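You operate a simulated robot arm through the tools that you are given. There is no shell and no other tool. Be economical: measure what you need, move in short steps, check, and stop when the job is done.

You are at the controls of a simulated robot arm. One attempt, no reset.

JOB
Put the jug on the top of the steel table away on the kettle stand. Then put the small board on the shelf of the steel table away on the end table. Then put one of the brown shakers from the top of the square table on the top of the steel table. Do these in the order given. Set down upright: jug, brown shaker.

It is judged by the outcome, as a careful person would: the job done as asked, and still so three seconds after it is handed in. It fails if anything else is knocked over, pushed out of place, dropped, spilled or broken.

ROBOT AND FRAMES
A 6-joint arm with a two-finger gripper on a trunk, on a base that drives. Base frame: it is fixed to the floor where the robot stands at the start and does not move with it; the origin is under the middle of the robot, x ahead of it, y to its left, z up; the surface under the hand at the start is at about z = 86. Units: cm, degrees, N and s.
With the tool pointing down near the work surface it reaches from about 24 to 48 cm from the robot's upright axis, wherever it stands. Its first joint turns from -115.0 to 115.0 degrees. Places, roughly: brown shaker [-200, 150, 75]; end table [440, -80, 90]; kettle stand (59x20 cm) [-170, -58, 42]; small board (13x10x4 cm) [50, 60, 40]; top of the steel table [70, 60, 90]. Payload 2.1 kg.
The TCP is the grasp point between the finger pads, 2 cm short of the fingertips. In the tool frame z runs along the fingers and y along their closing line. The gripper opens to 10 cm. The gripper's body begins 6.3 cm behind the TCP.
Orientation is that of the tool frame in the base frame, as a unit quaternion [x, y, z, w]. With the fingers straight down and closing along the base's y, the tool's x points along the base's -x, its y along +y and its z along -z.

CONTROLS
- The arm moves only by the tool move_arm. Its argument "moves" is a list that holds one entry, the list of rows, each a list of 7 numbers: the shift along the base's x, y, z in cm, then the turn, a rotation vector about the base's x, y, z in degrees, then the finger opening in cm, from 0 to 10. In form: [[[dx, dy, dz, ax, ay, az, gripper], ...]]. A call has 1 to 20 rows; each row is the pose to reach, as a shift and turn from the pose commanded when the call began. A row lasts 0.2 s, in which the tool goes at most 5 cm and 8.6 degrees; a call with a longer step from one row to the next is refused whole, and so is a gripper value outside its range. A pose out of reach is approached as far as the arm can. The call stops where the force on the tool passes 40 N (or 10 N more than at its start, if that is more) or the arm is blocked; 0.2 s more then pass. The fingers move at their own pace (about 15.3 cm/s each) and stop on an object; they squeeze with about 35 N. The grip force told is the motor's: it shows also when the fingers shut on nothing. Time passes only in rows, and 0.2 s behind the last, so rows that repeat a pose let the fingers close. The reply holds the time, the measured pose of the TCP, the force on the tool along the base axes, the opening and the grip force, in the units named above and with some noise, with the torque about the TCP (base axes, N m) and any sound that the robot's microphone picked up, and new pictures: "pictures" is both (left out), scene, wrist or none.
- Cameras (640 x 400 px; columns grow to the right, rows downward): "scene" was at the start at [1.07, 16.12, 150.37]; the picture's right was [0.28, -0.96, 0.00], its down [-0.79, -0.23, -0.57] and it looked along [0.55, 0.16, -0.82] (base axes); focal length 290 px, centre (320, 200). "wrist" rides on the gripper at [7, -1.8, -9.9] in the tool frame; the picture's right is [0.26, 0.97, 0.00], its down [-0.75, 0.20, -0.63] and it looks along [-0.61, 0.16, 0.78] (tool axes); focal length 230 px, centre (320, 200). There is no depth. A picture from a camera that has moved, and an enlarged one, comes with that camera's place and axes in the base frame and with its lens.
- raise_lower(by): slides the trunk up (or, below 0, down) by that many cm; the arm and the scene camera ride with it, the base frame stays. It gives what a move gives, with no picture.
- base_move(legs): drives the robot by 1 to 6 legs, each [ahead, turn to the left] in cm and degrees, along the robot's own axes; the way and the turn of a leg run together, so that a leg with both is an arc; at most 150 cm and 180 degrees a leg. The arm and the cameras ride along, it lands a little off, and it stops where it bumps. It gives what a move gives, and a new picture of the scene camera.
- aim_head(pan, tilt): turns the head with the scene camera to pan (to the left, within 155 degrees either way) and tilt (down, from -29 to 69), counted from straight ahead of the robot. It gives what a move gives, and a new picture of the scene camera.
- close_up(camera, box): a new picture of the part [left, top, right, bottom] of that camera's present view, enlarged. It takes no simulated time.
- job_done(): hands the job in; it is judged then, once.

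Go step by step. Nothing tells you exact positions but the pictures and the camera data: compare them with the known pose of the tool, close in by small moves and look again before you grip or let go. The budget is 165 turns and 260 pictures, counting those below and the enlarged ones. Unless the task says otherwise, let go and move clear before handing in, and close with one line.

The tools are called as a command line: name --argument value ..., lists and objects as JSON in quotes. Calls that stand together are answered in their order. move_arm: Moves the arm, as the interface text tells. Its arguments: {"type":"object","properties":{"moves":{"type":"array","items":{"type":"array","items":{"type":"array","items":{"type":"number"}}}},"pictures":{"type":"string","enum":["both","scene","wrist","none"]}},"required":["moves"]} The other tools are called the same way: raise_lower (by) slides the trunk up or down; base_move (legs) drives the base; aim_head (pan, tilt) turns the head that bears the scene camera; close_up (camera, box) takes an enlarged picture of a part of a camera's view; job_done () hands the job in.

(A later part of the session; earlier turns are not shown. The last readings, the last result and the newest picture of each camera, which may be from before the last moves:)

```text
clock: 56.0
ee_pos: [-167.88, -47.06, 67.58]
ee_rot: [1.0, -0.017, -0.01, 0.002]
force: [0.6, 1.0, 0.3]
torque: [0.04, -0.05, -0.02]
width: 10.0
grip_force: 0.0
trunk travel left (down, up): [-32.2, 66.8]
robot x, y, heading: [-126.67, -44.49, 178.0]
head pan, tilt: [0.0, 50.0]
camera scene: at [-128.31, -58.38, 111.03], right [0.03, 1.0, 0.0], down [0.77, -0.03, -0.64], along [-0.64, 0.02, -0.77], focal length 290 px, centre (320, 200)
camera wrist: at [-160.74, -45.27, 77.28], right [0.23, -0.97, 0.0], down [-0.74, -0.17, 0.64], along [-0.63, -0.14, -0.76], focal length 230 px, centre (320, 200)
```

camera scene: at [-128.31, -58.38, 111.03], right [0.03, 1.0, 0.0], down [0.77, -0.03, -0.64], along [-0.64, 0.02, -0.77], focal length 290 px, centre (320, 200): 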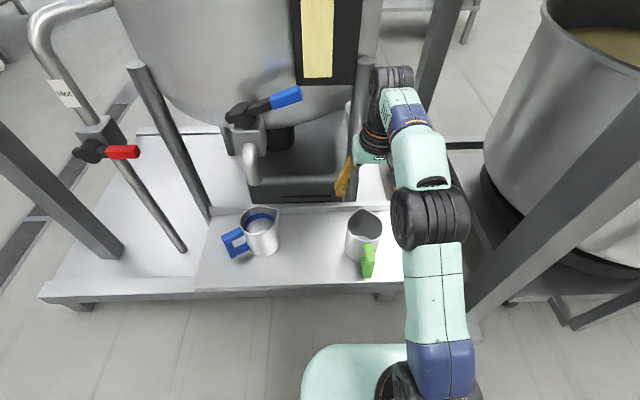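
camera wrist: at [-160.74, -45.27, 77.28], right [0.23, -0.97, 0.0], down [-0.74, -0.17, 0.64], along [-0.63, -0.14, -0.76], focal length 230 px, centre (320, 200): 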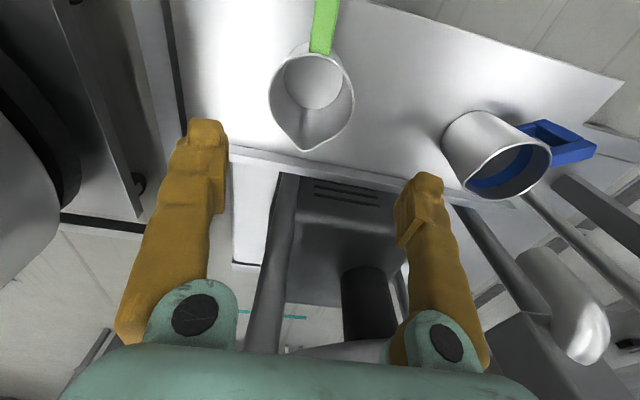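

The jug is placed upright. Now I'll retract, back off, and drive round to stand in front of the board on the steel table's shelf.

move_arm --moves '[[[0, 0, 4, 0, 0, 0, 10], [3, 0, 6, 0, 0, 0, 10], [6, 0, 8, 0, 0, 0, 10], [6, 0, 8, 0, 0, 0, 6]]]' --pictures "none"

base_move --legs '[[-42, 0], [0, -112], [114, 0], [0, -66]]'

aim_head --pan 0 --tilt 35

```text
clock: 57.0
ee_pos: [-161.89, -46.93, 75.5]
ee_rot: [1.0, -0.017, -0.01, 0.001]
force: [-0.2, 1.3, 0.8]
torque: [0.02, 0.01, 0.0]
width: 6.01
grip_force: 0.0
out of reach, approached as far as the arm can: row 1
trunk travel left (down, up): [-32.2, 66.8]
robot x, y, heading: [-126.54, -44.6, 177.8]
head pan, tilt: [0.0, 50.0]
```

```text
clock: 72.5
ee_pos: [-2.01, 61.19, 75.58]
ee_rot: [-0.002, 1.0, 0.002, 0.011]
force: [0.0, 0.1, -0.1]
torque: [-0.01, 0.0, -0.01]
width: 5.99
grip_force: 0.0
trunk travel left (down, up): [-32.2, 66.8]
robot x, y, heading: [-37.7, 57.6, 0.2]
head pan, tilt: [0.0, 50.0]
camera scene: at [-35.59, 71.52, 111.03], right [0.0, -1.0, 0.0], down [-0.77, 0.0, -0.64], along [0.64, 0.0, -0.77], focal length 290 px, centre (320, 200)
```

scene: 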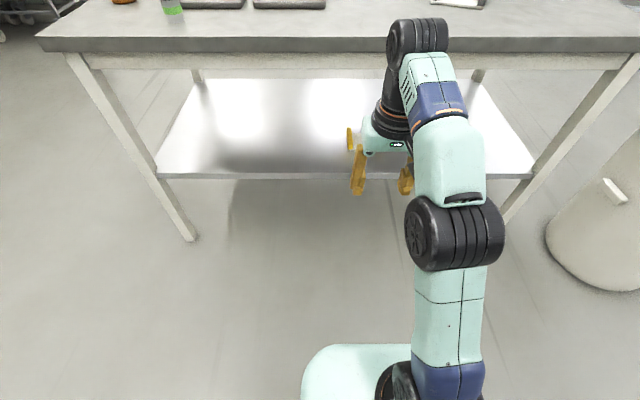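

```text
clock: 73.3
ee_pos: [-1.94, 61.11, 75.5]
ee_rot: [-0.002, 1.0, 0.002, 0.011]
force: [-1.3, 0.0, -0.1]
torque: [0.03, -0.01, -0.01]
width: 6.0
grip_force: 0.0
trunk travel left (down, up): [-32.2, 66.8]
robot x, y, heading: [-37.46, 57.32, 0.3]
head pan, tilt: [0.0, 35.0]
camera scene: at [-34.49, 71.53, 113.2], right [0.0, -1.0, 0.0], down [-0.57, 0.0, -0.82], along [0.82, 0.0, -0.57], focal length 290 px, centre (320, 200)
```

scene: 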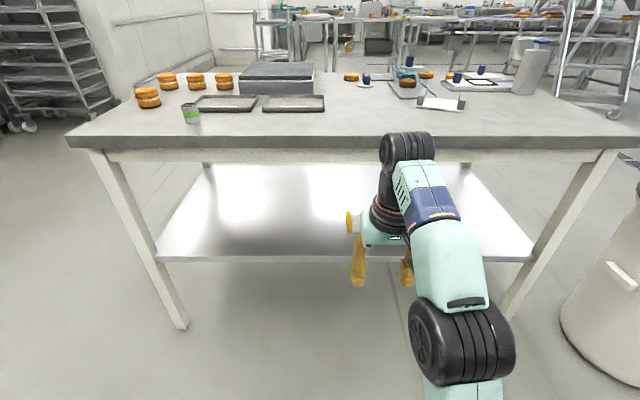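

The board is hidden behind the gripper. I'll lower the trunk and look with the wrist camera.

raise_lower --by -20

move_arm --moves '[[[0, -3, 0, 0, 0, 0, 6], [0, -6, 0, 0, 0, 0, 6], [0, -6, 0, 0, 0, 0, 6]]]' --pictures "both"

```text
clock: 75.5
ee_pos: [-1.91, 61.1, 55.63]
ee_rot: [-0.001, 1.0, 0.002, 0.01]
force: [1.0, -0.9, -0.9]
torque: [-0.03, -0.02, -0.02]
width: 6.01
grip_force: 0.1
trunk travel left (down, up): [-12.2, 86.8]
robot x, y, heading: [-37.41, 57.63, 0.2]
head pan, tilt: [0.0, 35.0]
```

```text
clock: 76.3
ee_pos: [-1.76, 55.07, 55.58]
ee_rot: [-0.001, 1.0, 0.002, 0.01]
force: [0.3, 0.0, -0.2]
torque: [-0.01, 0.02, 0.0]
width: 6.0
grip_force: 0.0
trunk travel left (down, up): [-12.2, 86.8]
robot x, y, heading: [-37.52, 57.24, 0.4]
head pan, tilt: [0.0, 35.0]
camera scene: at [-34.48, 71.52, 93.2], right [0.0, -1.0, 0.0], down [-0.57, 0.0, -0.82], along [0.82, 0.0, -0.57], focal length 290 px, centre (320, 200)
camera wrist: at [-8.98, 53.19, 65.22], right [-0.26, 0.97, 0.0], down [0.74, 0.2, 0.65], along [0.62, 0.17, -0.76], focal length 230 px, centre (320, 200)
```

scene: 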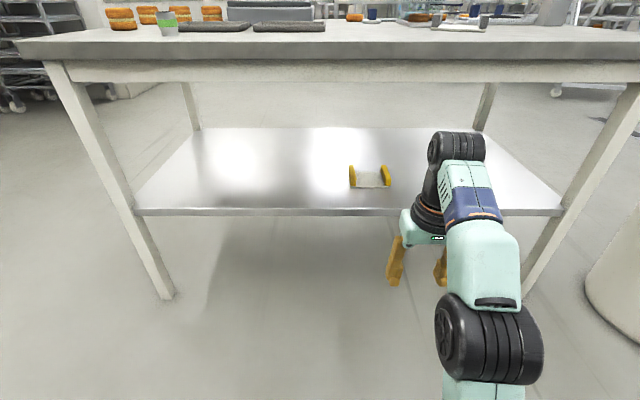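
wrist: 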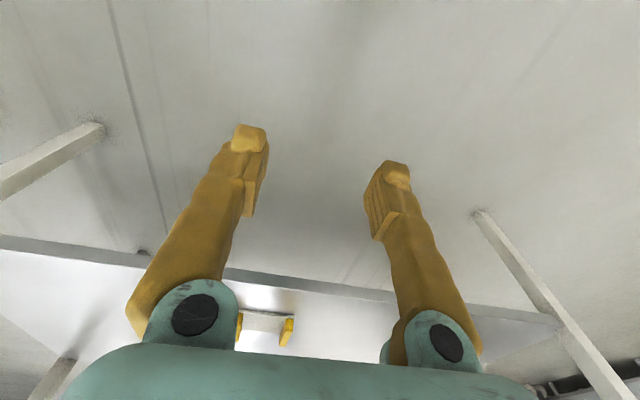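

close_up --camera "scene" --box '[320, 140, 440, 220]'

```text
5.00 times, centred on (380, 180) of scene
camera zoom: at [-34.48, 71.52, 93.2], right [0.0, -1.0, 0.0], down [-0.57, 0.0, -0.82], along [0.82, 0.0, -0.57], focal length 1450 px, centre (20, 300)
```

zoom: 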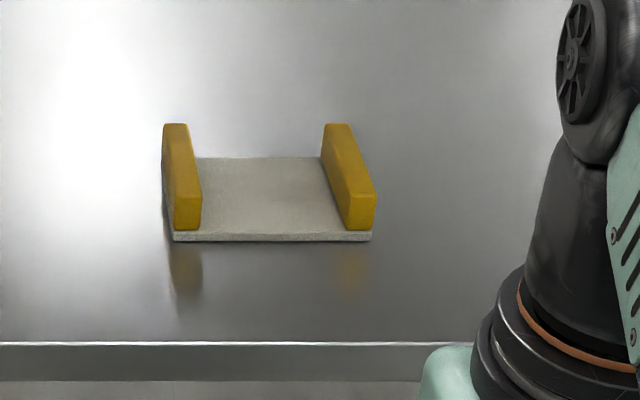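

The board lies flat with a yellow ridge at each end, centred at about [51, 55] with shelf z≈42. I'll grip the left ridge (y≈60.5) from above, so I'm setting the height and lateral position before driving in under the tabletop.

raise_lower --by 5

move_arm --moves '[[[0, 1.5, -3, 0, 0, 0, 6], [0, 3, -6, 0, 0, 0, 6], [0, 4.5, -9, 0, 0, 0, 6], [0, 5.6, -12, 0, 0, 0, 6], [0, 5.6, -12.5, 0, 0, 0, 6], [0, 5.6, -12.5, 0, 0, 0, 6]]]' --pictures "none"

base_move --legs '[[28, 0]]'

close_up --camera "wrist" --box '[0, 0, 640, 400]'

```text
clock: 77.2
ee_pos: [-1.88, 54.99, 60.56]
ee_rot: [-0.002, 1.0, 0.002, 0.01]
force: [-0.3, -0.6, 0.9]
torque: [0.0, -0.02, 0.0]
width: 5.98
grip_force: 0.1
trunk travel left (down, up): [-17.2, 81.8]
robot x, y, heading: [-37.44, 57.38, 0.0]
head pan, tilt: [0.0, 35.0]
```

```text
clock: 78.6
ee_pos: [-1.9, 60.77, 48.2]
ee_rot: [-0.002, 1.0, 0.002, 0.01]
force: [0.3, 0.5, -0.3]
torque: [0.0, 0.02, -0.01]
width: 6.01
grip_force: 0.2
trunk travel left (down, up): [-17.2, 81.8]
robot x, y, heading: [-37.54, 57.75, 0.1]
head pan, tilt: [0.0, 35.0]
```

```text
clock: 80.6
ee_pos: [26.25, 60.73, 48.18]
ee_rot: [-0.001, 1.0, 0.002, 0.01]
force: [-1.3, -0.2, -0.6]
torque: [0.0, -0.01, -0.04]
width: 6.01
grip_force: 0.1
trunk travel left (down, up): [-17.2, 81.8]
robot x, y, heading: [-9.21, 57.55, -0.1]
head pan, tilt: [0.0, 35.0]
camera scene: at [-6.42, 71.59, 98.2], right [0.0, -1.0, 0.0], down [-0.57, 0.0, -0.82], along [0.82, 0.0, -0.57], focal length 290 px, centre (320, 200)
```

scene: 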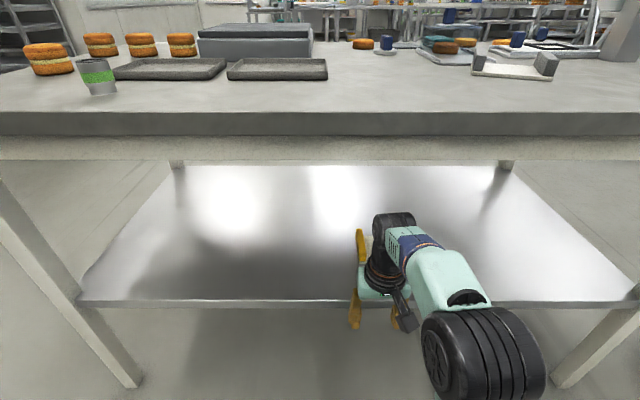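

```text
1.00 times, centred on (320, 200) of wrist (not enlarged: the box is as wide or as high as the picture)
camera zoom: at [19.07, 58.9, 57.78], right [-0.26, 0.97, 0.0], down [0.74, 0.2, 0.65], along [0.62, 0.17, -0.76], focal length 230 px, centre (320, 200)
```

zoom: 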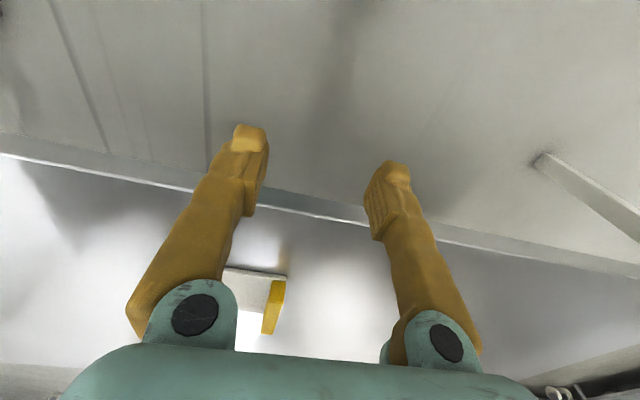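

The left ridge starts at about [45, 60.6]. I'll drive in 16 cm more and look.

base_move --legs '[[15.5, 0]]'

close_up --camera "wrist" --box '[0, 0, 640, 400]'

```text
clock: 82.0
ee_pos: [41.7, 60.84, 48.09]
ee_rot: [-0.002, 1.0, 0.001, 0.01]
force: [0.4, 0.0, 0.2]
torque: [-0.01, -0.02, -0.01]
width: 6.01
grip_force: 0.0
trunk travel left (down, up): [-17.2, 81.8]
robot x, y, heading: [5.68, 57.4, 0.3]
head pan, tilt: [0.0, 35.0]
camera scene: at [9.02, 71.62, 98.2], right [0.0, -1.0, 0.0], down [-0.57, 0.0, -0.82], along [0.82, 0.0, -0.57], focal length 290 px, centre (320, 200)
```

scene: 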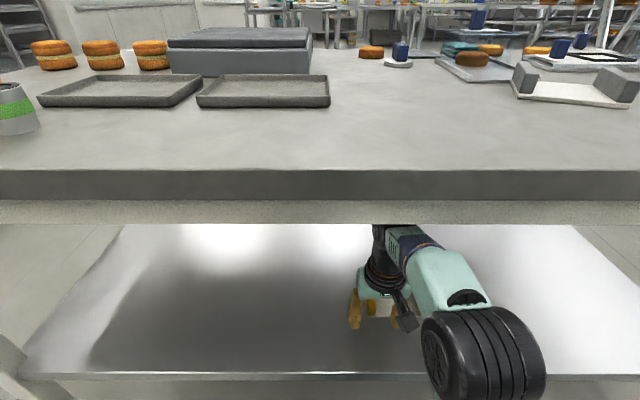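

```text
1.00 times, centred on (320, 200) of wrist (not enlarged: the box is as wide or as high as the picture)
camera zoom: at [34.51, 58.94, 57.78], right [-0.26, 0.97, 0.0], down [0.74, 0.2, 0.65], along [0.62, 0.17, -0.76], focal length 230 px, centre (320, 200)
```

zoom: 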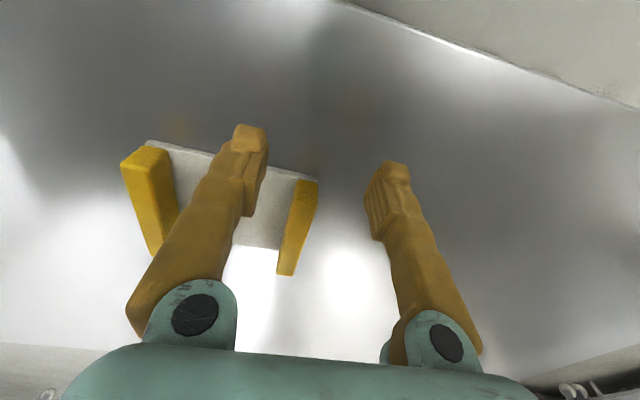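

Fingers straddle the left ridge line well. I'll move forward to the ridge's middle and look before lowering.

move_arm --moves '[[[2, -0.2, 0, 0, 0, 0, 6], [4.5, -0.2, 0, 0, 0, 0, 6], [7.3, -0.2, 0, 0, 0, 0, 6], [7.3, -0.2, -0.8, 0, 0, 0, 6], [7.3, -0.2, -0.8, 0, 0, 0, 6]]]' --pictures "wrist"

```text
clock: 83.2
ee_pos: [48.87, 60.62, 47.41]
ee_rot: [-0.002, 1.0, 0.002, 0.01]
force: [0.0, 0.0, 0.3]
torque: [0.04, -0.01, 0.0]
width: 6.0
grip_force: 0.1
trunk travel left (down, up): [-17.2, 81.8]
robot x, y, heading: [5.97, 57.15, -0.2]
head pan, tilt: [0.0, 35.0]
camera wrist: at [41.84, 58.75, 56.97], right [-0.26, 0.97, 0.0], down [0.74, 0.2, 0.65], along [0.62, 0.17, -0.76], focal length 230 px, centre (320, 200)
```

wrist: 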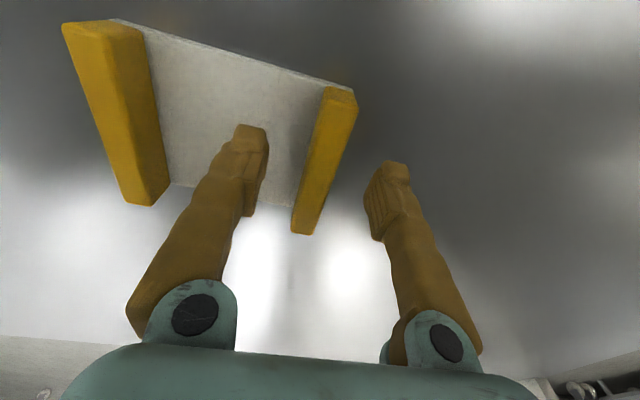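

Well aligned. I'll lower and close on the ridge.

move_arm --moves '[[[0.5, 0.1, -0.6, 0, 0, 0, 6], [0.5, 0.1, -1.2, 0, 0, 0, 6], [0.5, 0.1, -1.8, 0, 0, 0, 6], [0.5, 0.1, -1.8, 0, 0, 0, 4], [0.5, 0.1, -1.8, 0, 0, 0, 2], [0.5, 0.1, -1.8, 0, 0, 0, 0.5], [0.5, 0.1, -1.8, 0, 0, 0, 0.5]]]' --pictures "wrist"

```text
clock: 84.8
ee_pos: [49.52, 60.79, 45.57]
ee_rot: [-0.001, 1.0, 0.002, 0.01]
force: [0.7, -0.1, -0.2]
torque: [0.01, -0.04, -0.03]
width: 1.67
grip_force: 35.3
trunk travel left (down, up): [-17.2, 81.8]
robot x, y, heading: [5.84, 57.37, -0.1]
head pan, tilt: [0.0, 35.0]
camera wrist: at [42.37, 58.83, 55.17], right [-0.26, 0.97, 0.0], down [0.74, 0.2, 0.65], along [0.62, 0.17, -0.76], focal length 230 px, centre (320, 200)
```

wrist: 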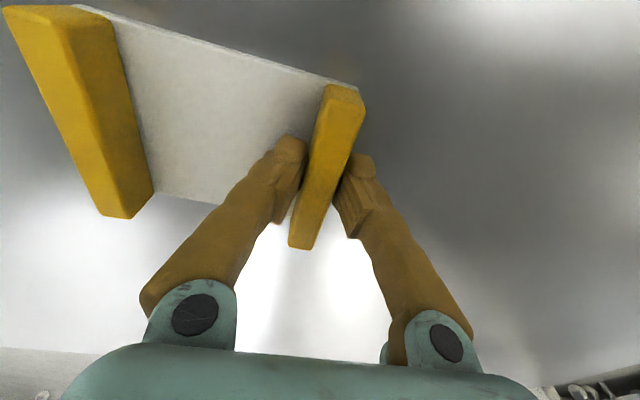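

Gripped at 1.67 cm. I'll lift 2 cm and check.

move_arm --moves '[[[0, 0, 0.7, 0, 0, 0, 0.5], [0, 0, 1.5, 0, 0, 0, 0.5], [0, 0, 2.5, 0, 0, 0, 0.5], [0, 0, 2.5, 0, 0, 0, 0.5]]]' --pictures "wrist"

```text
clock: 85.8
ee_pos: [49.57, 60.67, 48.0]
ee_rot: [-0.002, 1.0, 0.002, 0.011]
force: [0.3, -0.3, -1.6]
torque: [0.05, 0.02, 0.01]
width: 1.66
grip_force: 34.6
trunk travel left (down, up): [-17.2, 81.8]
robot x, y, heading: [6.05, 57.58, 0.1]
head pan, tilt: [0.0, 35.0]
camera wrist: at [42.37, 58.84, 57.7], right [-0.26, 0.97, 0.0], down [0.74, 0.2, 0.65], along [0.62, 0.17, -0.76], focal length 230 px, centre (320, 200)
```

wrist: 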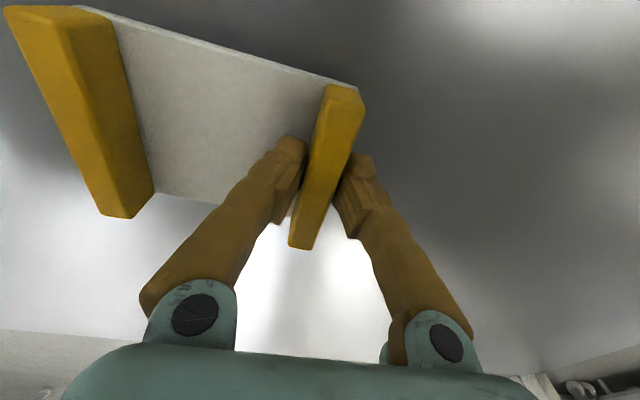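

The hold is firm and level. I'll back straight out from under the table, then raise the trunk.

base_move --legs '[[-45, 0]]'

raise_lower --by 40

raise_lower --by 20

move_arm --moves '[[[-2, -1, 0, 0, 0, 0, 0.5], [-4, -2, 0, 0, 0, 0, 0.5], [-7, -3, 0, 0, 0, 0, 0.5], [-9, -3, 0, 0, 0, 0, 0.5], [-9, -3, 0, 0, 0, 0, 0.5]]]' --pictures "wrist"

```text
clock: 88.5
ee_pos: [4.08, 60.6, 48.1]
ee_rot: [-0.001, 1.0, 0.001, 0.011]
force: [0.1, 0.3, -0.5]
torque: [0.01, 0.03, -0.03]
width: 1.66
grip_force: 35.1
trunk travel left (down, up): [-17.2, 81.8]
robot x, y, heading: [-39.38, 57.38, 0.1]
head pan, tilt: [0.0, 35.0]
camera scene: at [-36.4, 71.56, 98.2], right [0.0, -1.0, 0.0], down [-0.57, 0.0, -0.82], along [0.82, 0.0, -0.57], focal length 290 px, centre (320, 200)
```

scene: 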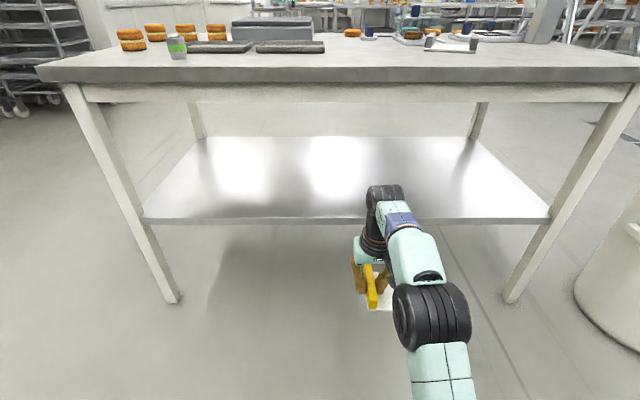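

```text
clock: 92.3
ee_pos: [4.06, 60.64, 87.94]
ee_rot: [0.0, 1.0, 0.001, 0.01]
force: [-0.6, -0.6, -0.1]
torque: [0.06, -0.02, -0.01]
width: 1.67
grip_force: 35.4
trunk travel left (down, up): [-57.2, 41.8]
robot x, y, heading: [-39.15, 57.17, -0.1]
head pan, tilt: [0.0, 35.0]
```

```text
clock: 94.5
ee_pos: [4.02, 60.47, 108.02]
ee_rot: [-0.001, 1.0, 0.002, 0.011]
force: [-0.1, -0.7, -0.3]
torque: [0.02, 0.02, 0.01]
width: 1.67
grip_force: 35.3
trunk travel left (down, up): [-77.2, 21.8]
robot x, y, heading: [-39.4, 57.32, -0.2]
head pan, tilt: [0.0, 35.0]
```

```text
clock: 95.7
ee_pos: [-4.76, 57.5, 108.09]
ee_rot: [-0.001, 1.0, 0.002, 0.012]
force: [0.9, 0.3, -1.1]
torque: [0.03, 0.02, 0.0]
width: 1.64
grip_force: 35.3
trunk travel left (down, up): [-77.2, 21.8]
robot x, y, heading: [-39.46, 57.49, 0.1]
head pan, tilt: [0.0, 35.0]
camera wrist: at [-12.01, 55.7, 117.7], right [-0.26, 0.97, 0.0], down [0.74, 0.2, 0.65], along [0.62, 0.17, -0.76], focal length 230 px, centre (320, 200)
```

wrist: 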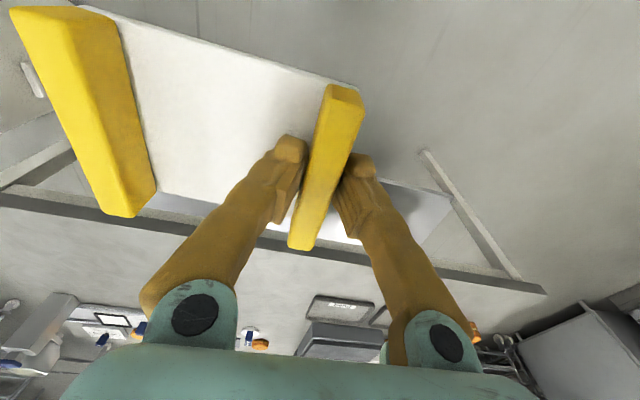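

The board is held firmly. I'll drive around the drum toward the end table, stopping midway to look.

base_move --legs '[[0, -90], [150, 0], [25, 0], [0, 90], [150, 0], [50, 0]]'

aim_head --pan 0 --tilt 15

```text
clock: 121.8
ee_pos: [195.14, -117.78, 108.12]
ee_rot: [0.005, 1.0, 0.001, 0.01]
force: [0.9, -0.1, -1.0]
torque: [0.05, -0.01, 0.0]
width: 1.65
grip_force: 35.2
trunk travel left (down, up): [-77.2, 21.8]
robot x, y, heading: [160.68, -117.18, -0.7]
head pan, tilt: [0.0, 35.0]
camera scene: at [163.7, -103.33, 158.21], right [-0.01, -1.0, 0.0], down [-0.57, 0.01, -0.82], along [0.82, -0.01, -0.57], focal length 290 px, centre (320, 200)
```

scene: 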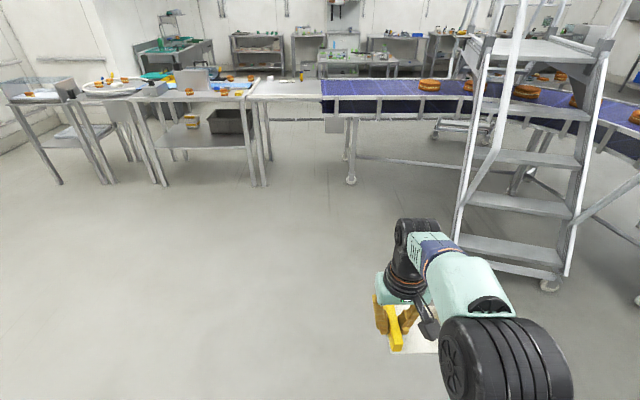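

```text
clock: 122.6
ee_pos: [194.98, -117.71, 108.1]
ee_rot: [0.005, 1.0, 0.001, 0.011]
force: [1.4, 0.1, -1.1]
torque: [0.01, 0.06, 0.03]
width: 1.67
grip_force: 35.1
trunk travel left (down, up): [-77.2, 21.8]
robot x, y, heading: [160.72, -117.4, -0.6]
head pan, tilt: [0.0, 15.0]
camera scene: at [164.3, -103.34, 161.4], right [-0.01, -1.0, 0.0], down [-0.26, 0.0, -0.97], along [0.97, -0.01, -0.26], focal length 290 px, centre (320, 200)
```

scene: 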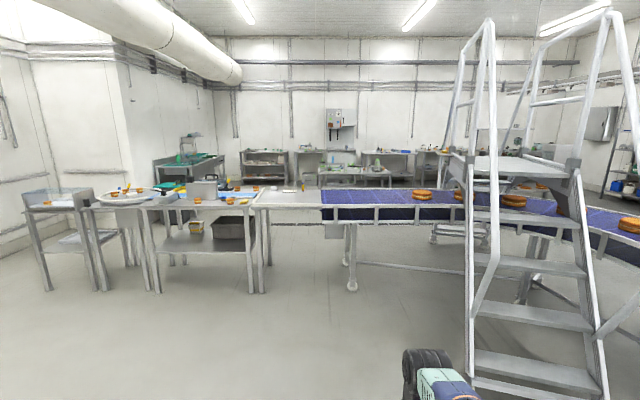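

The end table should be the plain top at the conveyor's head, near (290, 198) in this view. I'll enlarge it.

close_up --camera "scene" --box '[190, 160, 350, 260]'

```text
4.00 times, centred on (270, 210) of scene
camera zoom: at [164.3, -103.34, 161.4], right [-0.01, -1.0, 0.0], down [-0.26, 0.0, -0.97], along [0.97, -0.01, -0.26], focal length 1160 px, centre (520, 160)
```

zoom: 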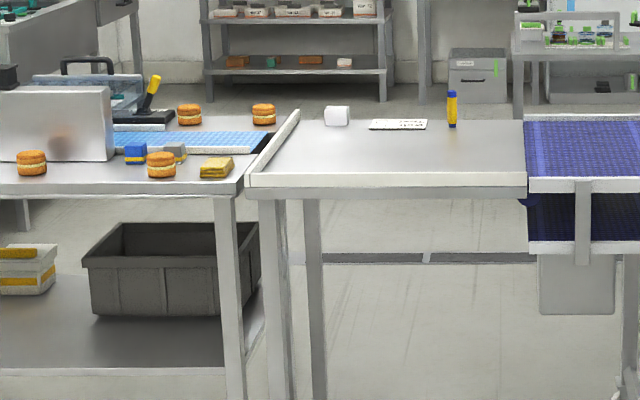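

The end table's front edge is at x≈413, y from -107 to -46, and the front half is empty. I'll drive to stand before it.

base_move --legs '[[0, 13.8], [150, 0], [32, 0], [0, -13.2]]'

aim_head --pan 0 --tilt 40

```text
clock: 133.5
ee_pos: [372.87, -75.27, 108.07]
ee_rot: [-0.003, 1.0, 0.002, 0.01]
force: [0.4, -0.9, -0.5]
torque: [0.05, 0.0, 0.01]
width: 1.7
grip_force: 34.6
trunk travel left (down, up): [-77.2, 21.8]
robot x, y, heading: [338.18, -75.43, 0.5]
head pan, tilt: [0.0, 15.0]
camera scene: at [341.88, -61.39, 161.4], right [0.0, -1.0, 0.0], down [-0.26, 0.0, -0.97], along [0.97, 0.0, -0.26], focal length 290 px, centre (320, 200)
```

scene: 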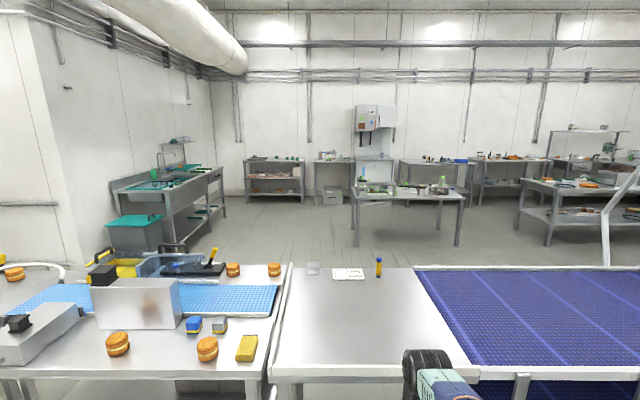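

```text
clock: 134.3
ee_pos: [372.99, -75.13, 108.04]
ee_rot: [-0.003, 1.0, 0.002, 0.011]
force: [-0.3, 0.1, -0.7]
torque: [0.03, 0.0, 0.02]
width: 1.7
grip_force: 34.8
trunk travel left (down, up): [-77.2, 21.8]
robot x, y, heading: [338.31, -75.68, 0.5]
head pan, tilt: [0.0, 40.0]
camera scene: at [341.03, -61.41, 157.45], right [0.0, -1.0, 0.0], down [-0.64, 0.0, -0.77], along [0.77, 0.0, -0.64], focal length 290 px, centre (320, 200)
```

scene: 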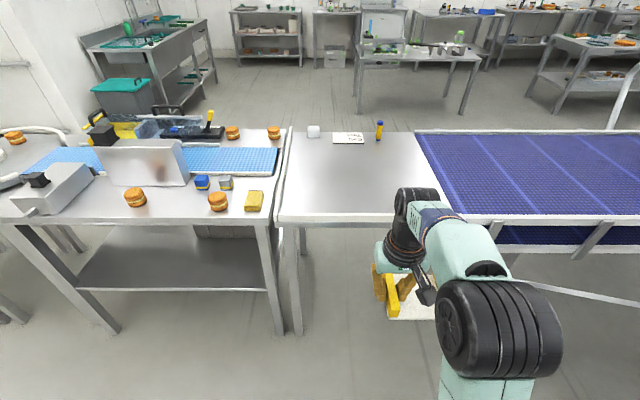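

The table front edge is at x≈415 and the front half is clear. I'll drive ahead 47 cm over it.

base_move --legs '[[47, 0]]'

move_arm --moves '[[[0, 0, -3, 0, 0, 0, 0.5], [2, 0.5, -6, 0, 0, 0, 0.5], [5, 1, -8, 0, 0, 0, 0.5], [8, 1.5, -10, 0, 0, 0, 0.5], [8, 1.5, -10, 0, 0, 0, 0.5]]]' --pictures "both"

```text
clock: 137.2
ee_pos: [419.84, -75.02, 108.14]
ee_rot: [-0.004, 1.0, 0.001, 0.011]
force: [0.2, 0.2, -1.4]
torque: [0.07, 0.01, -0.02]
width: 1.66
grip_force: 35.1
trunk travel left (down, up): [-77.2, 21.8]
robot x, y, heading: [385.26, -75.2, 0.4]
head pan, tilt: [0.0, 40.0]
camera scene: at [387.98, -61.15, 157.45], right [0.01, -1.0, 0.0], down [-0.64, 0.0, -0.77], along [0.77, 0.0, -0.64], focal length 290 px, centre (320, 200)
```

scene: 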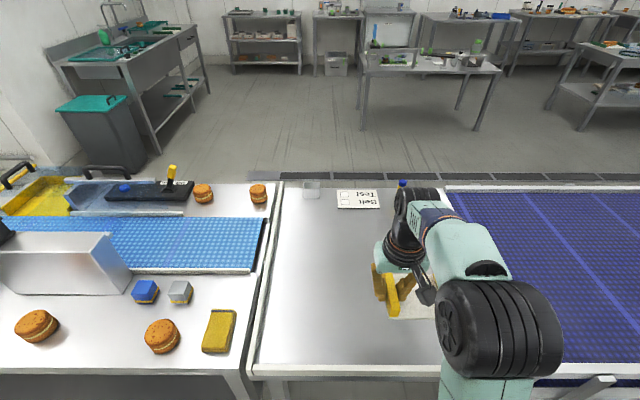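

```text
clock: 138.4
ee_pos: [427.85, -73.24, 97.98]
ee_rot: [-0.004, 1.0, 0.002, 0.01]
force: [0.0, 0.0, -0.2]
torque: [0.05, -0.02, 0.0]
width: 1.63
grip_force: 34.8
trunk travel left (down, up): [-77.2, 21.8]
robot x, y, heading: [385.49, -75.01, 0.4]
head pan, tilt: [0.0, 40.0]
camera scene: at [387.95, -61.16, 157.45], right [0.01, -1.0, 0.0], down [-0.64, 0.0, -0.77], along [0.77, 0.0, -0.64], focal length 290 px, centre (320, 200)
camera wrist: at [420.74, -75.22, 107.71], right [-0.27, 0.96, 0.0], down [0.74, 0.2, 0.65], along [0.62, 0.17, -0.76], focal length 230 px, centre (320, 200)
```

scene: 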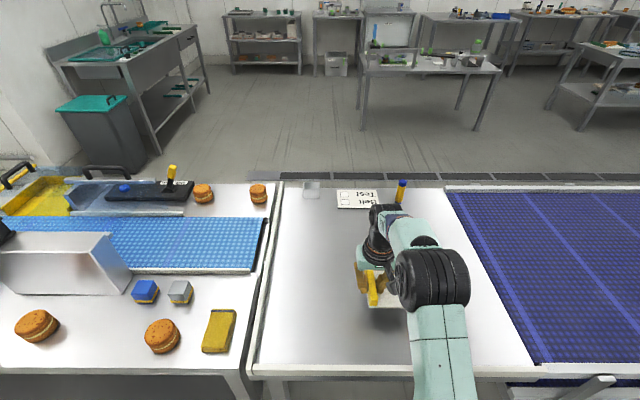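
wrist: 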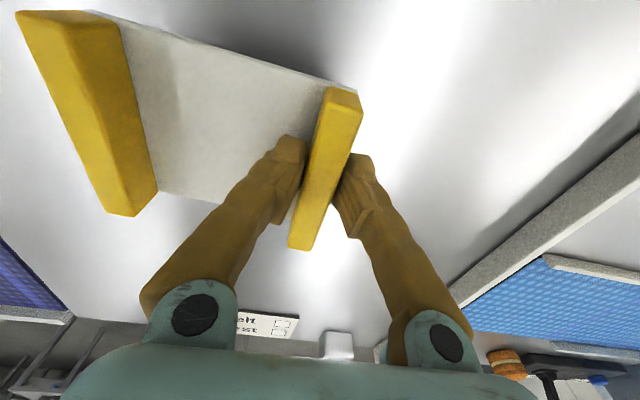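

The board is over the empty front half of the end table. I'll lower it until contact.

move_arm --moves '[[[0, 0, -1, 0, 0, 0, 0.5], [0, 0, -2, 0, 0, 0, 0.5], [0, 0, -3, 0, 0, 0, 0.5], [0, 0, -3, 0, 0, 0, 0.5]]]' --pictures "none"

close_up --camera "scene" --box '[300, 190, 480, 330]'

```text
clock: 139.4
ee_pos: [427.91, -73.49, 95.06]
ee_rot: [-0.005, 1.0, 0.003, 0.009]
force: [-0.1, -0.5, -1.3]
torque: [0.05, -0.02, 0.03]
width: 1.68
grip_force: 35.1
trunk travel left (down, up): [-77.2, 21.8]
robot x, y, heading: [385.26, -75.28, 0.5]
head pan, tilt: [0.0, 40.0]
```

```text
2.86 times, centred on (390, 260) of scene
camera zoom: at [388.03, -61.15, 157.45], right [0.01, -1.0, 0.0], down [-0.64, 0.0, -0.77], along [0.77, 0.0, -0.64], focal length 828 px, centre (120, 29)
```

zoom: 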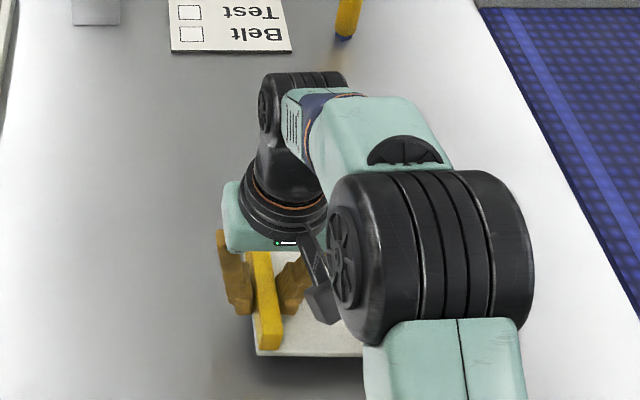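

move_arm --moves '[[[0, 0, -0.4, 0, 0, 0, 0.5], [0, 0, -0.8, 0, 0, 0, 0.5], [0, 0, -1.2, 0, 0, 0, 0.5], [0, 0, -1.2, 0, 0, 0, 0.5]]]' --pictures "none"

close_up --camera "scene" --box '[300, 190, 480, 330]'

```text
clock: 140.4
ee_pos: [427.91, -73.51, 93.76]
ee_rot: [-0.003, 1.0, 0.002, 0.01]
force: [0.6, -0.5, -0.8]
torque: [0.02, -0.02, 0.02]
width: 1.68
grip_force: 35.0
trunk travel left (down, up): [-77.2, 21.8]
robot x, y, heading: [385.43, -75.17, 0.3]
head pan, tilt: [0.0, 40.0]
```

```text
2.86 times, centred on (390, 260) of scene
camera zoom: at [388.04, -61.15, 157.45], right [0.01, -1.0, 0.0], down [-0.64, 0.0, -0.77], along [0.77, 0.0, -0.64], focal length 828 px, centre (120, 29)
```

zoom: 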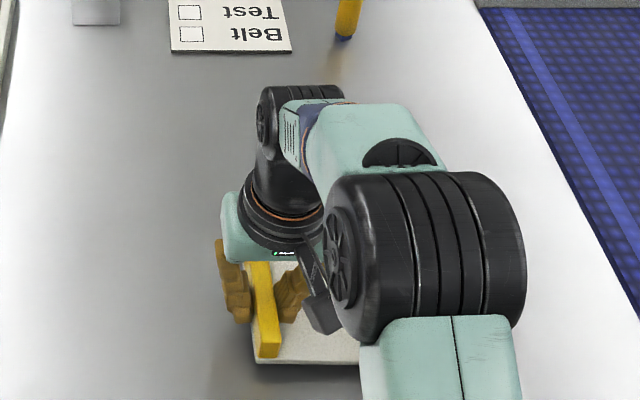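

move_arm --moves '[[[0, 0, -0.2, 0, 0, 0, 0.5], [0, 0, -0.4, 0, 0, 0, 0.5], [0, 0, -0.6, 0, 0, 0, 0.5], [0, 0, -0.8, 0, 0, 0, 0.5], [0, 0, -0.8, 0, 0, 0, 0.5]]]' --pictures "none"

```text
clock: 141.6
ee_pos: [427.93, -73.38, 93.01]
ee_rot: [-0.004, 1.0, 0.002, 0.011]
force: [0.1, -0.5, -1.2]
torque: [0.04, -0.01, -0.01]
width: 1.7
grip_force: 35.5
trunk travel left (down, up): [-77.2, 21.8]
robot x, y, heading: [385.72, -75.24, 0.4]
head pan, tilt: [0.0, 40.0]
```

move_arm --moves '[[[0, 0, -0.2, 0, 0, 0, 0.5], [0, 0, -0.4, 0, 0, 0, 0.5], [0, 0, -0.6, 0, 0, 0, 0.5], [0, 0, -0.8, 0, 0, 0, 0.5], [0, 0, -0.8, 0, 0, 0, 0.5]]]' --pictures "none"

close_up --camera "scene" --box '[300, 190, 480, 330]'

```text
clock: 142.8
ee_pos: [428.03, -73.4, 92.2]
ee_rot: [-0.005, 1.0, 0.002, 0.012]
force: [1.1, 0.4, -0.2]
torque: [-0.03, -0.06, 0.05]
width: 1.63
grip_force: 35.3
trunk travel left (down, up): [-77.2, 21.8]
robot x, y, heading: [385.23, -75.11, 0.3]
head pan, tilt: [0.0, 40.0]
```

```text
2.86 times, centred on (390, 260) of scene
camera zoom: at [388.02, -61.13, 157.44], right [0.01, -1.0, 0.0], down [-0.64, 0.0, -0.77], along [0.77, 0.0, -0.64], focal length 828 px, centre (120, 29)
```

zoom: 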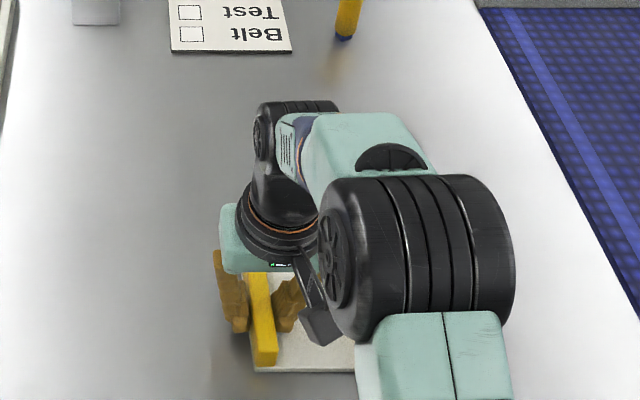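

Shadow has nearly closed under the board; the reading hints at first touch. I'll go on in tiny steps.

move_arm --moves '[[[0, 0, -0.15, 0, 0, 0, 0.5], [0, 0, -0.3, 0, 0, 0, 0.5], [0, 0, -0.3, 0, 0, 0, 0.5]]]' --pictures "none"

```text
clock: 143.6
ee_pos: [427.82, -73.36, 92.18]
ee_rot: [-0.004, 1.0, 0.002, 0.015]
force: [7.7, -0.1, 30.4]
torque: [-0.01, 0.2, 0.02]
width: 1.66
grip_force: 34.5
trunk travel left (down, up): [-77.2, 21.8]
robot x, y, heading: [385.49, -75.49, 0.5]
head pan, tilt: [0.0, 40.0]
```

Firmly on the table. I'll ease up by the overtravel, open, and rise.

move_arm --moves '[[[0, 0, 0.25, 0, 0, 0, 0.5], [0, 0, 0.25, 0, 0, 0, 2.5], [0, 0, 0.25, 0, 0, 0, 4], [0, 0, 0.25, 0, 0, 0, 4], [0, 0, 2, 0, 0, 0, 4], [0, 0, 5, 0, 0, 0, 4], [0, 0, 9, 0, 0, 0, 4], [0, 0, 12, 0, 0, 0, 4], [-3, 0, 14, 0, 0, 0, 4]]]' --pictures "both"

```text
clock: 145.6
ee_pos: [424.76, -73.39, 106.01]
ee_rot: [-0.005, 1.0, 0.002, 0.011]
force: [-0.5, 0.2, -0.1]
torque: [-0.02, -0.03, -0.03]
width: 4.01
grip_force: 0.1
trunk travel left (down, up): [-77.2, 21.8]
robot x, y, heading: [385.61, -74.97, 0.4]
head pan, tilt: [0.0, 40.0]
camera scene: at [387.74, -61.15, 157.45], right [0.01, -1.0, 0.0], down [-0.64, 0.0, -0.77], along [0.77, 0.0, -0.64], focal length 290 px, centre (320, 200)
camera wrist: at [417.57, -75.35, 115.66], right [-0.27, 0.96, 0.0], down [0.73, 0.2, 0.65], along [0.62, 0.17, -0.76], focal length 230 px, centre (320, 200)
```

scene: 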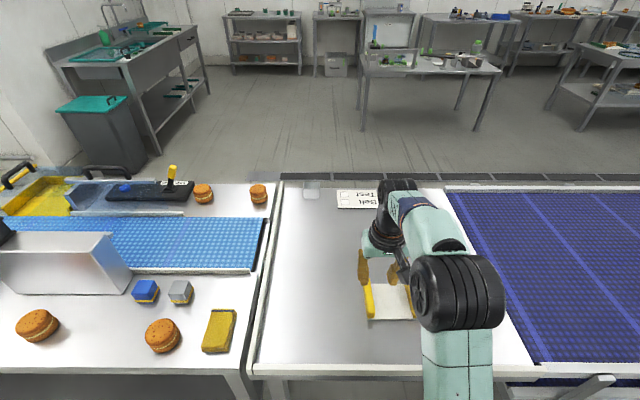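
wrist: 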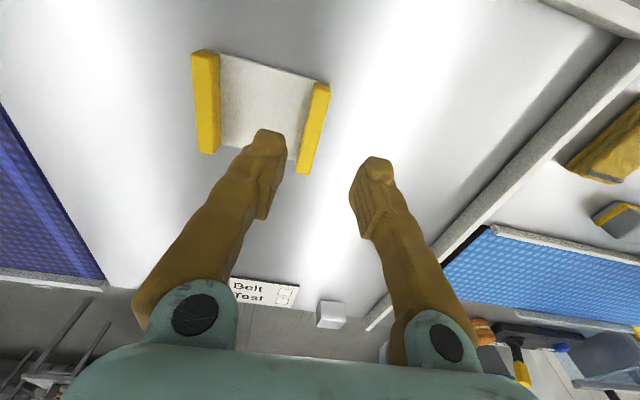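

The board rests on the end table. Now I'll back off and return round the drum toward the square table for the shaker.

base_move --legs '[[-52, 0], [0, -174], [150, 0], [150, 0], [80, 0], [0, -93.3]]'

```text
clock: 177.7
ee_pos: [-48.71, -69.98, 105.93]
ee_rot: [0.719, -0.695, -0.009, -0.007]
force: [-0.1, 0.0, -0.2]
torque: [0.03, -0.02, -0.02]
width: 3.98
grip_force: 0.1
trunk travel left (down, up): [-77.2, 21.8]
robot x, y, heading: [-45.88, -109.72, 92.0]
head pan, tilt: [0.0, 40.0]
camera scene: at [-59.82, -107.38, 157.45], right [1.0, 0.03, 0.0], down [0.02, -0.64, -0.77], along [-0.02, 0.77, -0.64], focal length 290 px, centre (320, 200)
```

scene: 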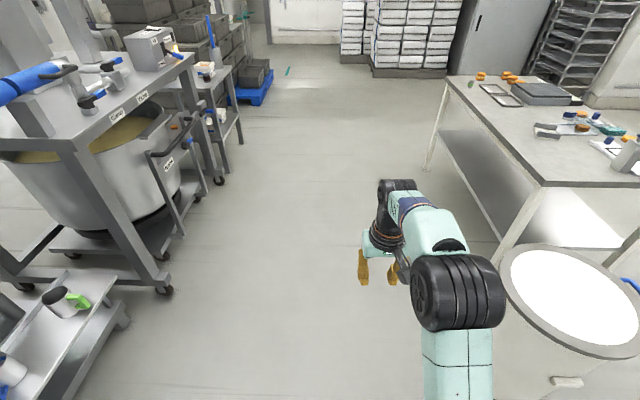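

The way is clear, and the jug still stands at lower left. I'll continue to face the square table.

close_up --camera "scene" --box '[0, 260, 160, 360]'

base_move --legs '[[150, 0], [108, 0], [0, 88]]'

```text
4.00 times, centred on (80, 310) of scene
camera zoom: at [-59.82, -107.38, 157.45], right [1.0, 0.03, 0.0], down [0.02, -0.64, -0.77], along [-0.02, 0.77, -0.64], focal length 1160 px, centre (1280, -240)
```

zoom: 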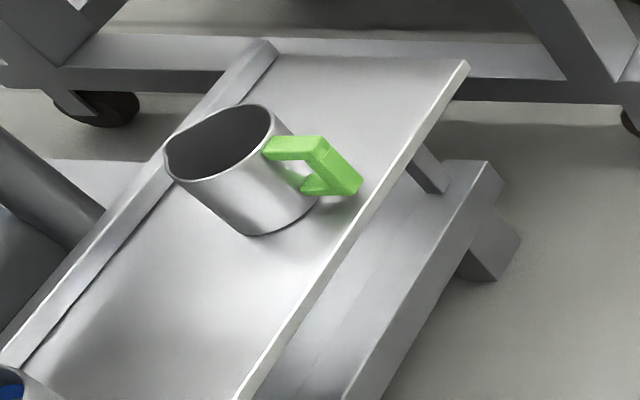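

```text
clock: 194.1
ee_pos: [-91.4, 148.29, 105.93]
ee_rot: [1.0, -0.003, -0.011, 0.002]
force: [0.3, 0.7, 0.3]
torque: [0.0, -0.03, 0.01]
width: 3.98
grip_force: 0.2
trunk travel left (down, up): [-77.2, 21.8]
robot x, y, heading: [-51.82, 149.53, 179.5]
head pan, tilt: [0.0, 40.0]
camera scene: at [-54.33, 135.64, 157.45], right [0.01, 1.0, 0.0], down [0.64, -0.01, -0.77], along [-0.77, 0.01, -0.64], focal length 290 px, centre (320, 200)
```

scene: 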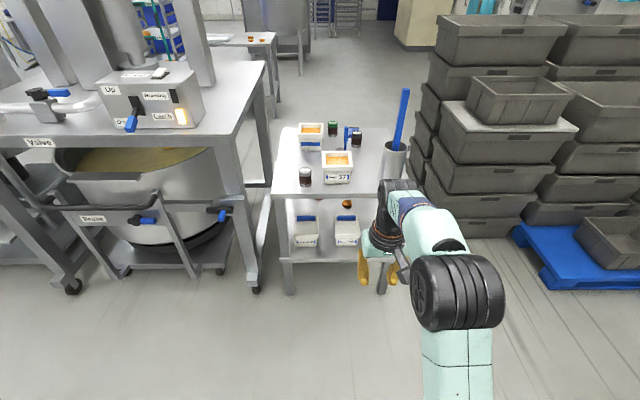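

close_up --camera "scene" --box '[260, 100, 420, 210]'

```text
3.64 times, centred on (340, 155) of scene
camera zoom: at [-54.33, 135.64, 157.45], right [0.01, 1.0, 0.0], down [0.64, -0.01, -0.77], along [-0.77, 0.01, -0.64], focal length 1054 px, centre (247, 364)
```

zoom: 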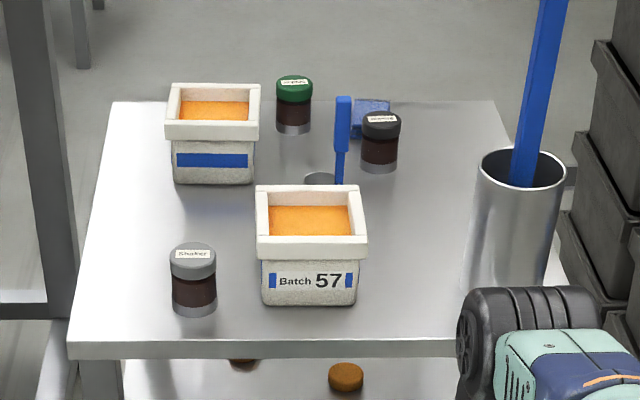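

close_up --camera "scene" --box '[325, 112, 370, 148]'

close_up --camera "scene" --box '[290, 155, 330, 187]'

```text
11.11 times, centred on (348, 130) of scene
camera zoom: at [-54.33, 135.64, 157.45], right [0.01, 1.0, 0.0], down [0.64, -0.01, -0.77], along [-0.77, 0.01, -0.64], focal length 3221 px, centre (14, 978)
```

zoom: 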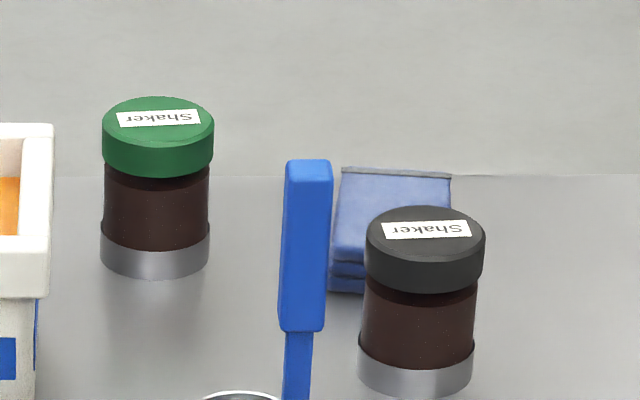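

```text
12.50 times, centred on (310, 171) of scene
camera zoom: at [-54.33, 135.64, 157.45], right [0.01, 1.0, 0.0], down [0.64, -0.01, -0.77], along [-0.77, 0.01, -0.64], focal length 3624 px, centre (445, 562)
```

zoom: 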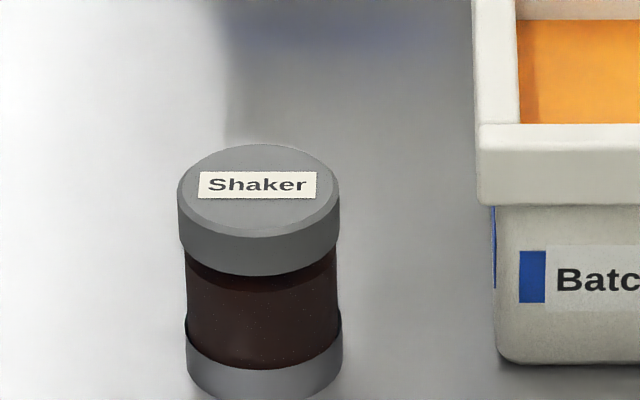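

All three are brown shakers. The front-left one (grey cap), at about [-165, 130] on the square table, is the most accessible, so I'll approach in two stages.

base_move --legs '[[0, 8], [50, 0], [0, -7.5]]'

raise_lower --by -18

aim_head --pan 0 --tilt 40

close_up --camera "wrist" --box '[0, 0, 640, 400]'

```text
clock: 198.3
ee_pos: [-141.26, 141.48, 105.9]
ee_rot: [1.0, 0.001, -0.011, 0.002]
force: [1.0, 0.6, -0.5]
torque: [-0.06, 0.01, 0.0]
width: 4.0
grip_force: 0.0
trunk travel left (down, up): [-77.2, 21.8]
robot x, y, heading: [-101.87, 143.0, 179.9]
head pan, tilt: [0.0, 40.0]
camera scene: at [-104.09, 129.1, 157.45], right [0.0, 1.0, 0.0], down [0.64, 0.0, -0.77], along [-0.77, 0.0, -0.64], focal length 290 px, centre (320, 200)
```

scene: 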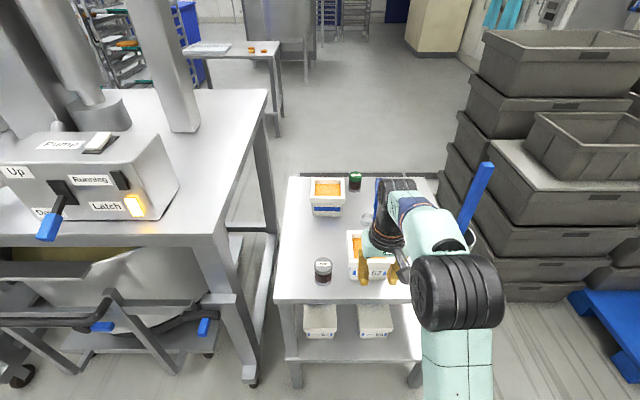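

```text
clock: 200.3
ee_pos: [-141.27, 141.52, 88.0]
ee_rot: [1.0, 0.0, -0.011, 0.002]
force: [-0.3, 0.3, 0.7]
torque: [0.0, -0.01, -0.03]
width: 4.01
grip_force: 0.0
trunk travel left (down, up): [-59.2, 39.8]
robot x, y, heading: [-101.96, 143.13, 180.1]
head pan, tilt: [0.0, 40.0]
```

```text
clock: 200.9
ee_pos: [-141.24, 141.48, 87.96]
ee_rot: [1.0, 0.002, -0.011, 0.002]
force: [0.8, -0.3, 0.2]
torque: [-0.01, 0.01, 0.01]
width: 3.97
grip_force: 0.2
trunk travel left (down, up): [-59.2, 39.8]
robot x, y, heading: [-101.64, 142.93, 179.8]
head pan, tilt: [0.0, 40.0]
camera scene: at [-104.1, 129.14, 139.45], right [0.0, 1.0, 0.0], down [0.64, 0.0, -0.77], along [-0.77, 0.0, -0.64], focal length 290 px, centre (320, 200)
```

scene: 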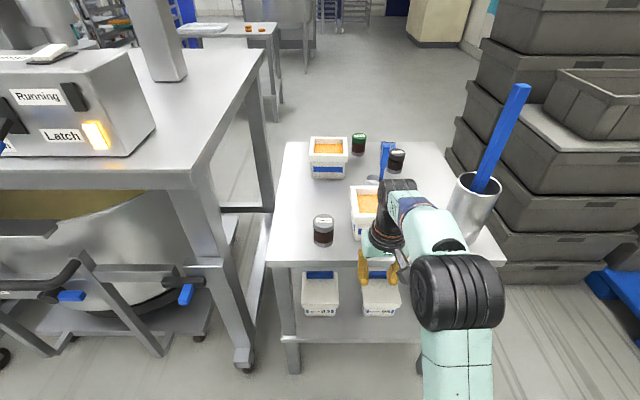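

```text
1.00 times, centred on (320, 200) of wrist (not enlarged: the box is as wide or as high as the picture)
camera zoom: at [-134.04, 143.4, 97.56], right [0.26, -0.97, 0.0], down [-0.74, -0.2, 0.65], along [-0.62, -0.17, -0.76], focal length 230 px, centre (320, 200)
```

zoom: 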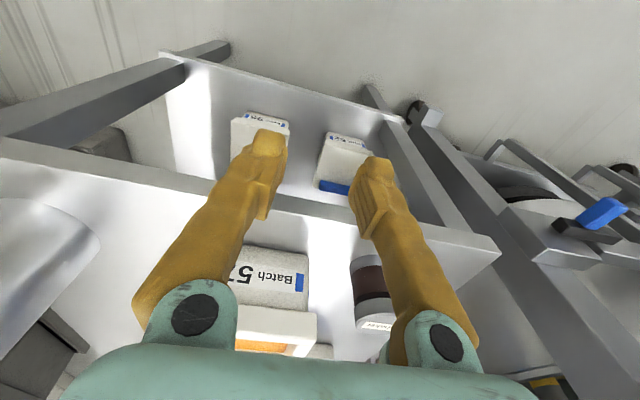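

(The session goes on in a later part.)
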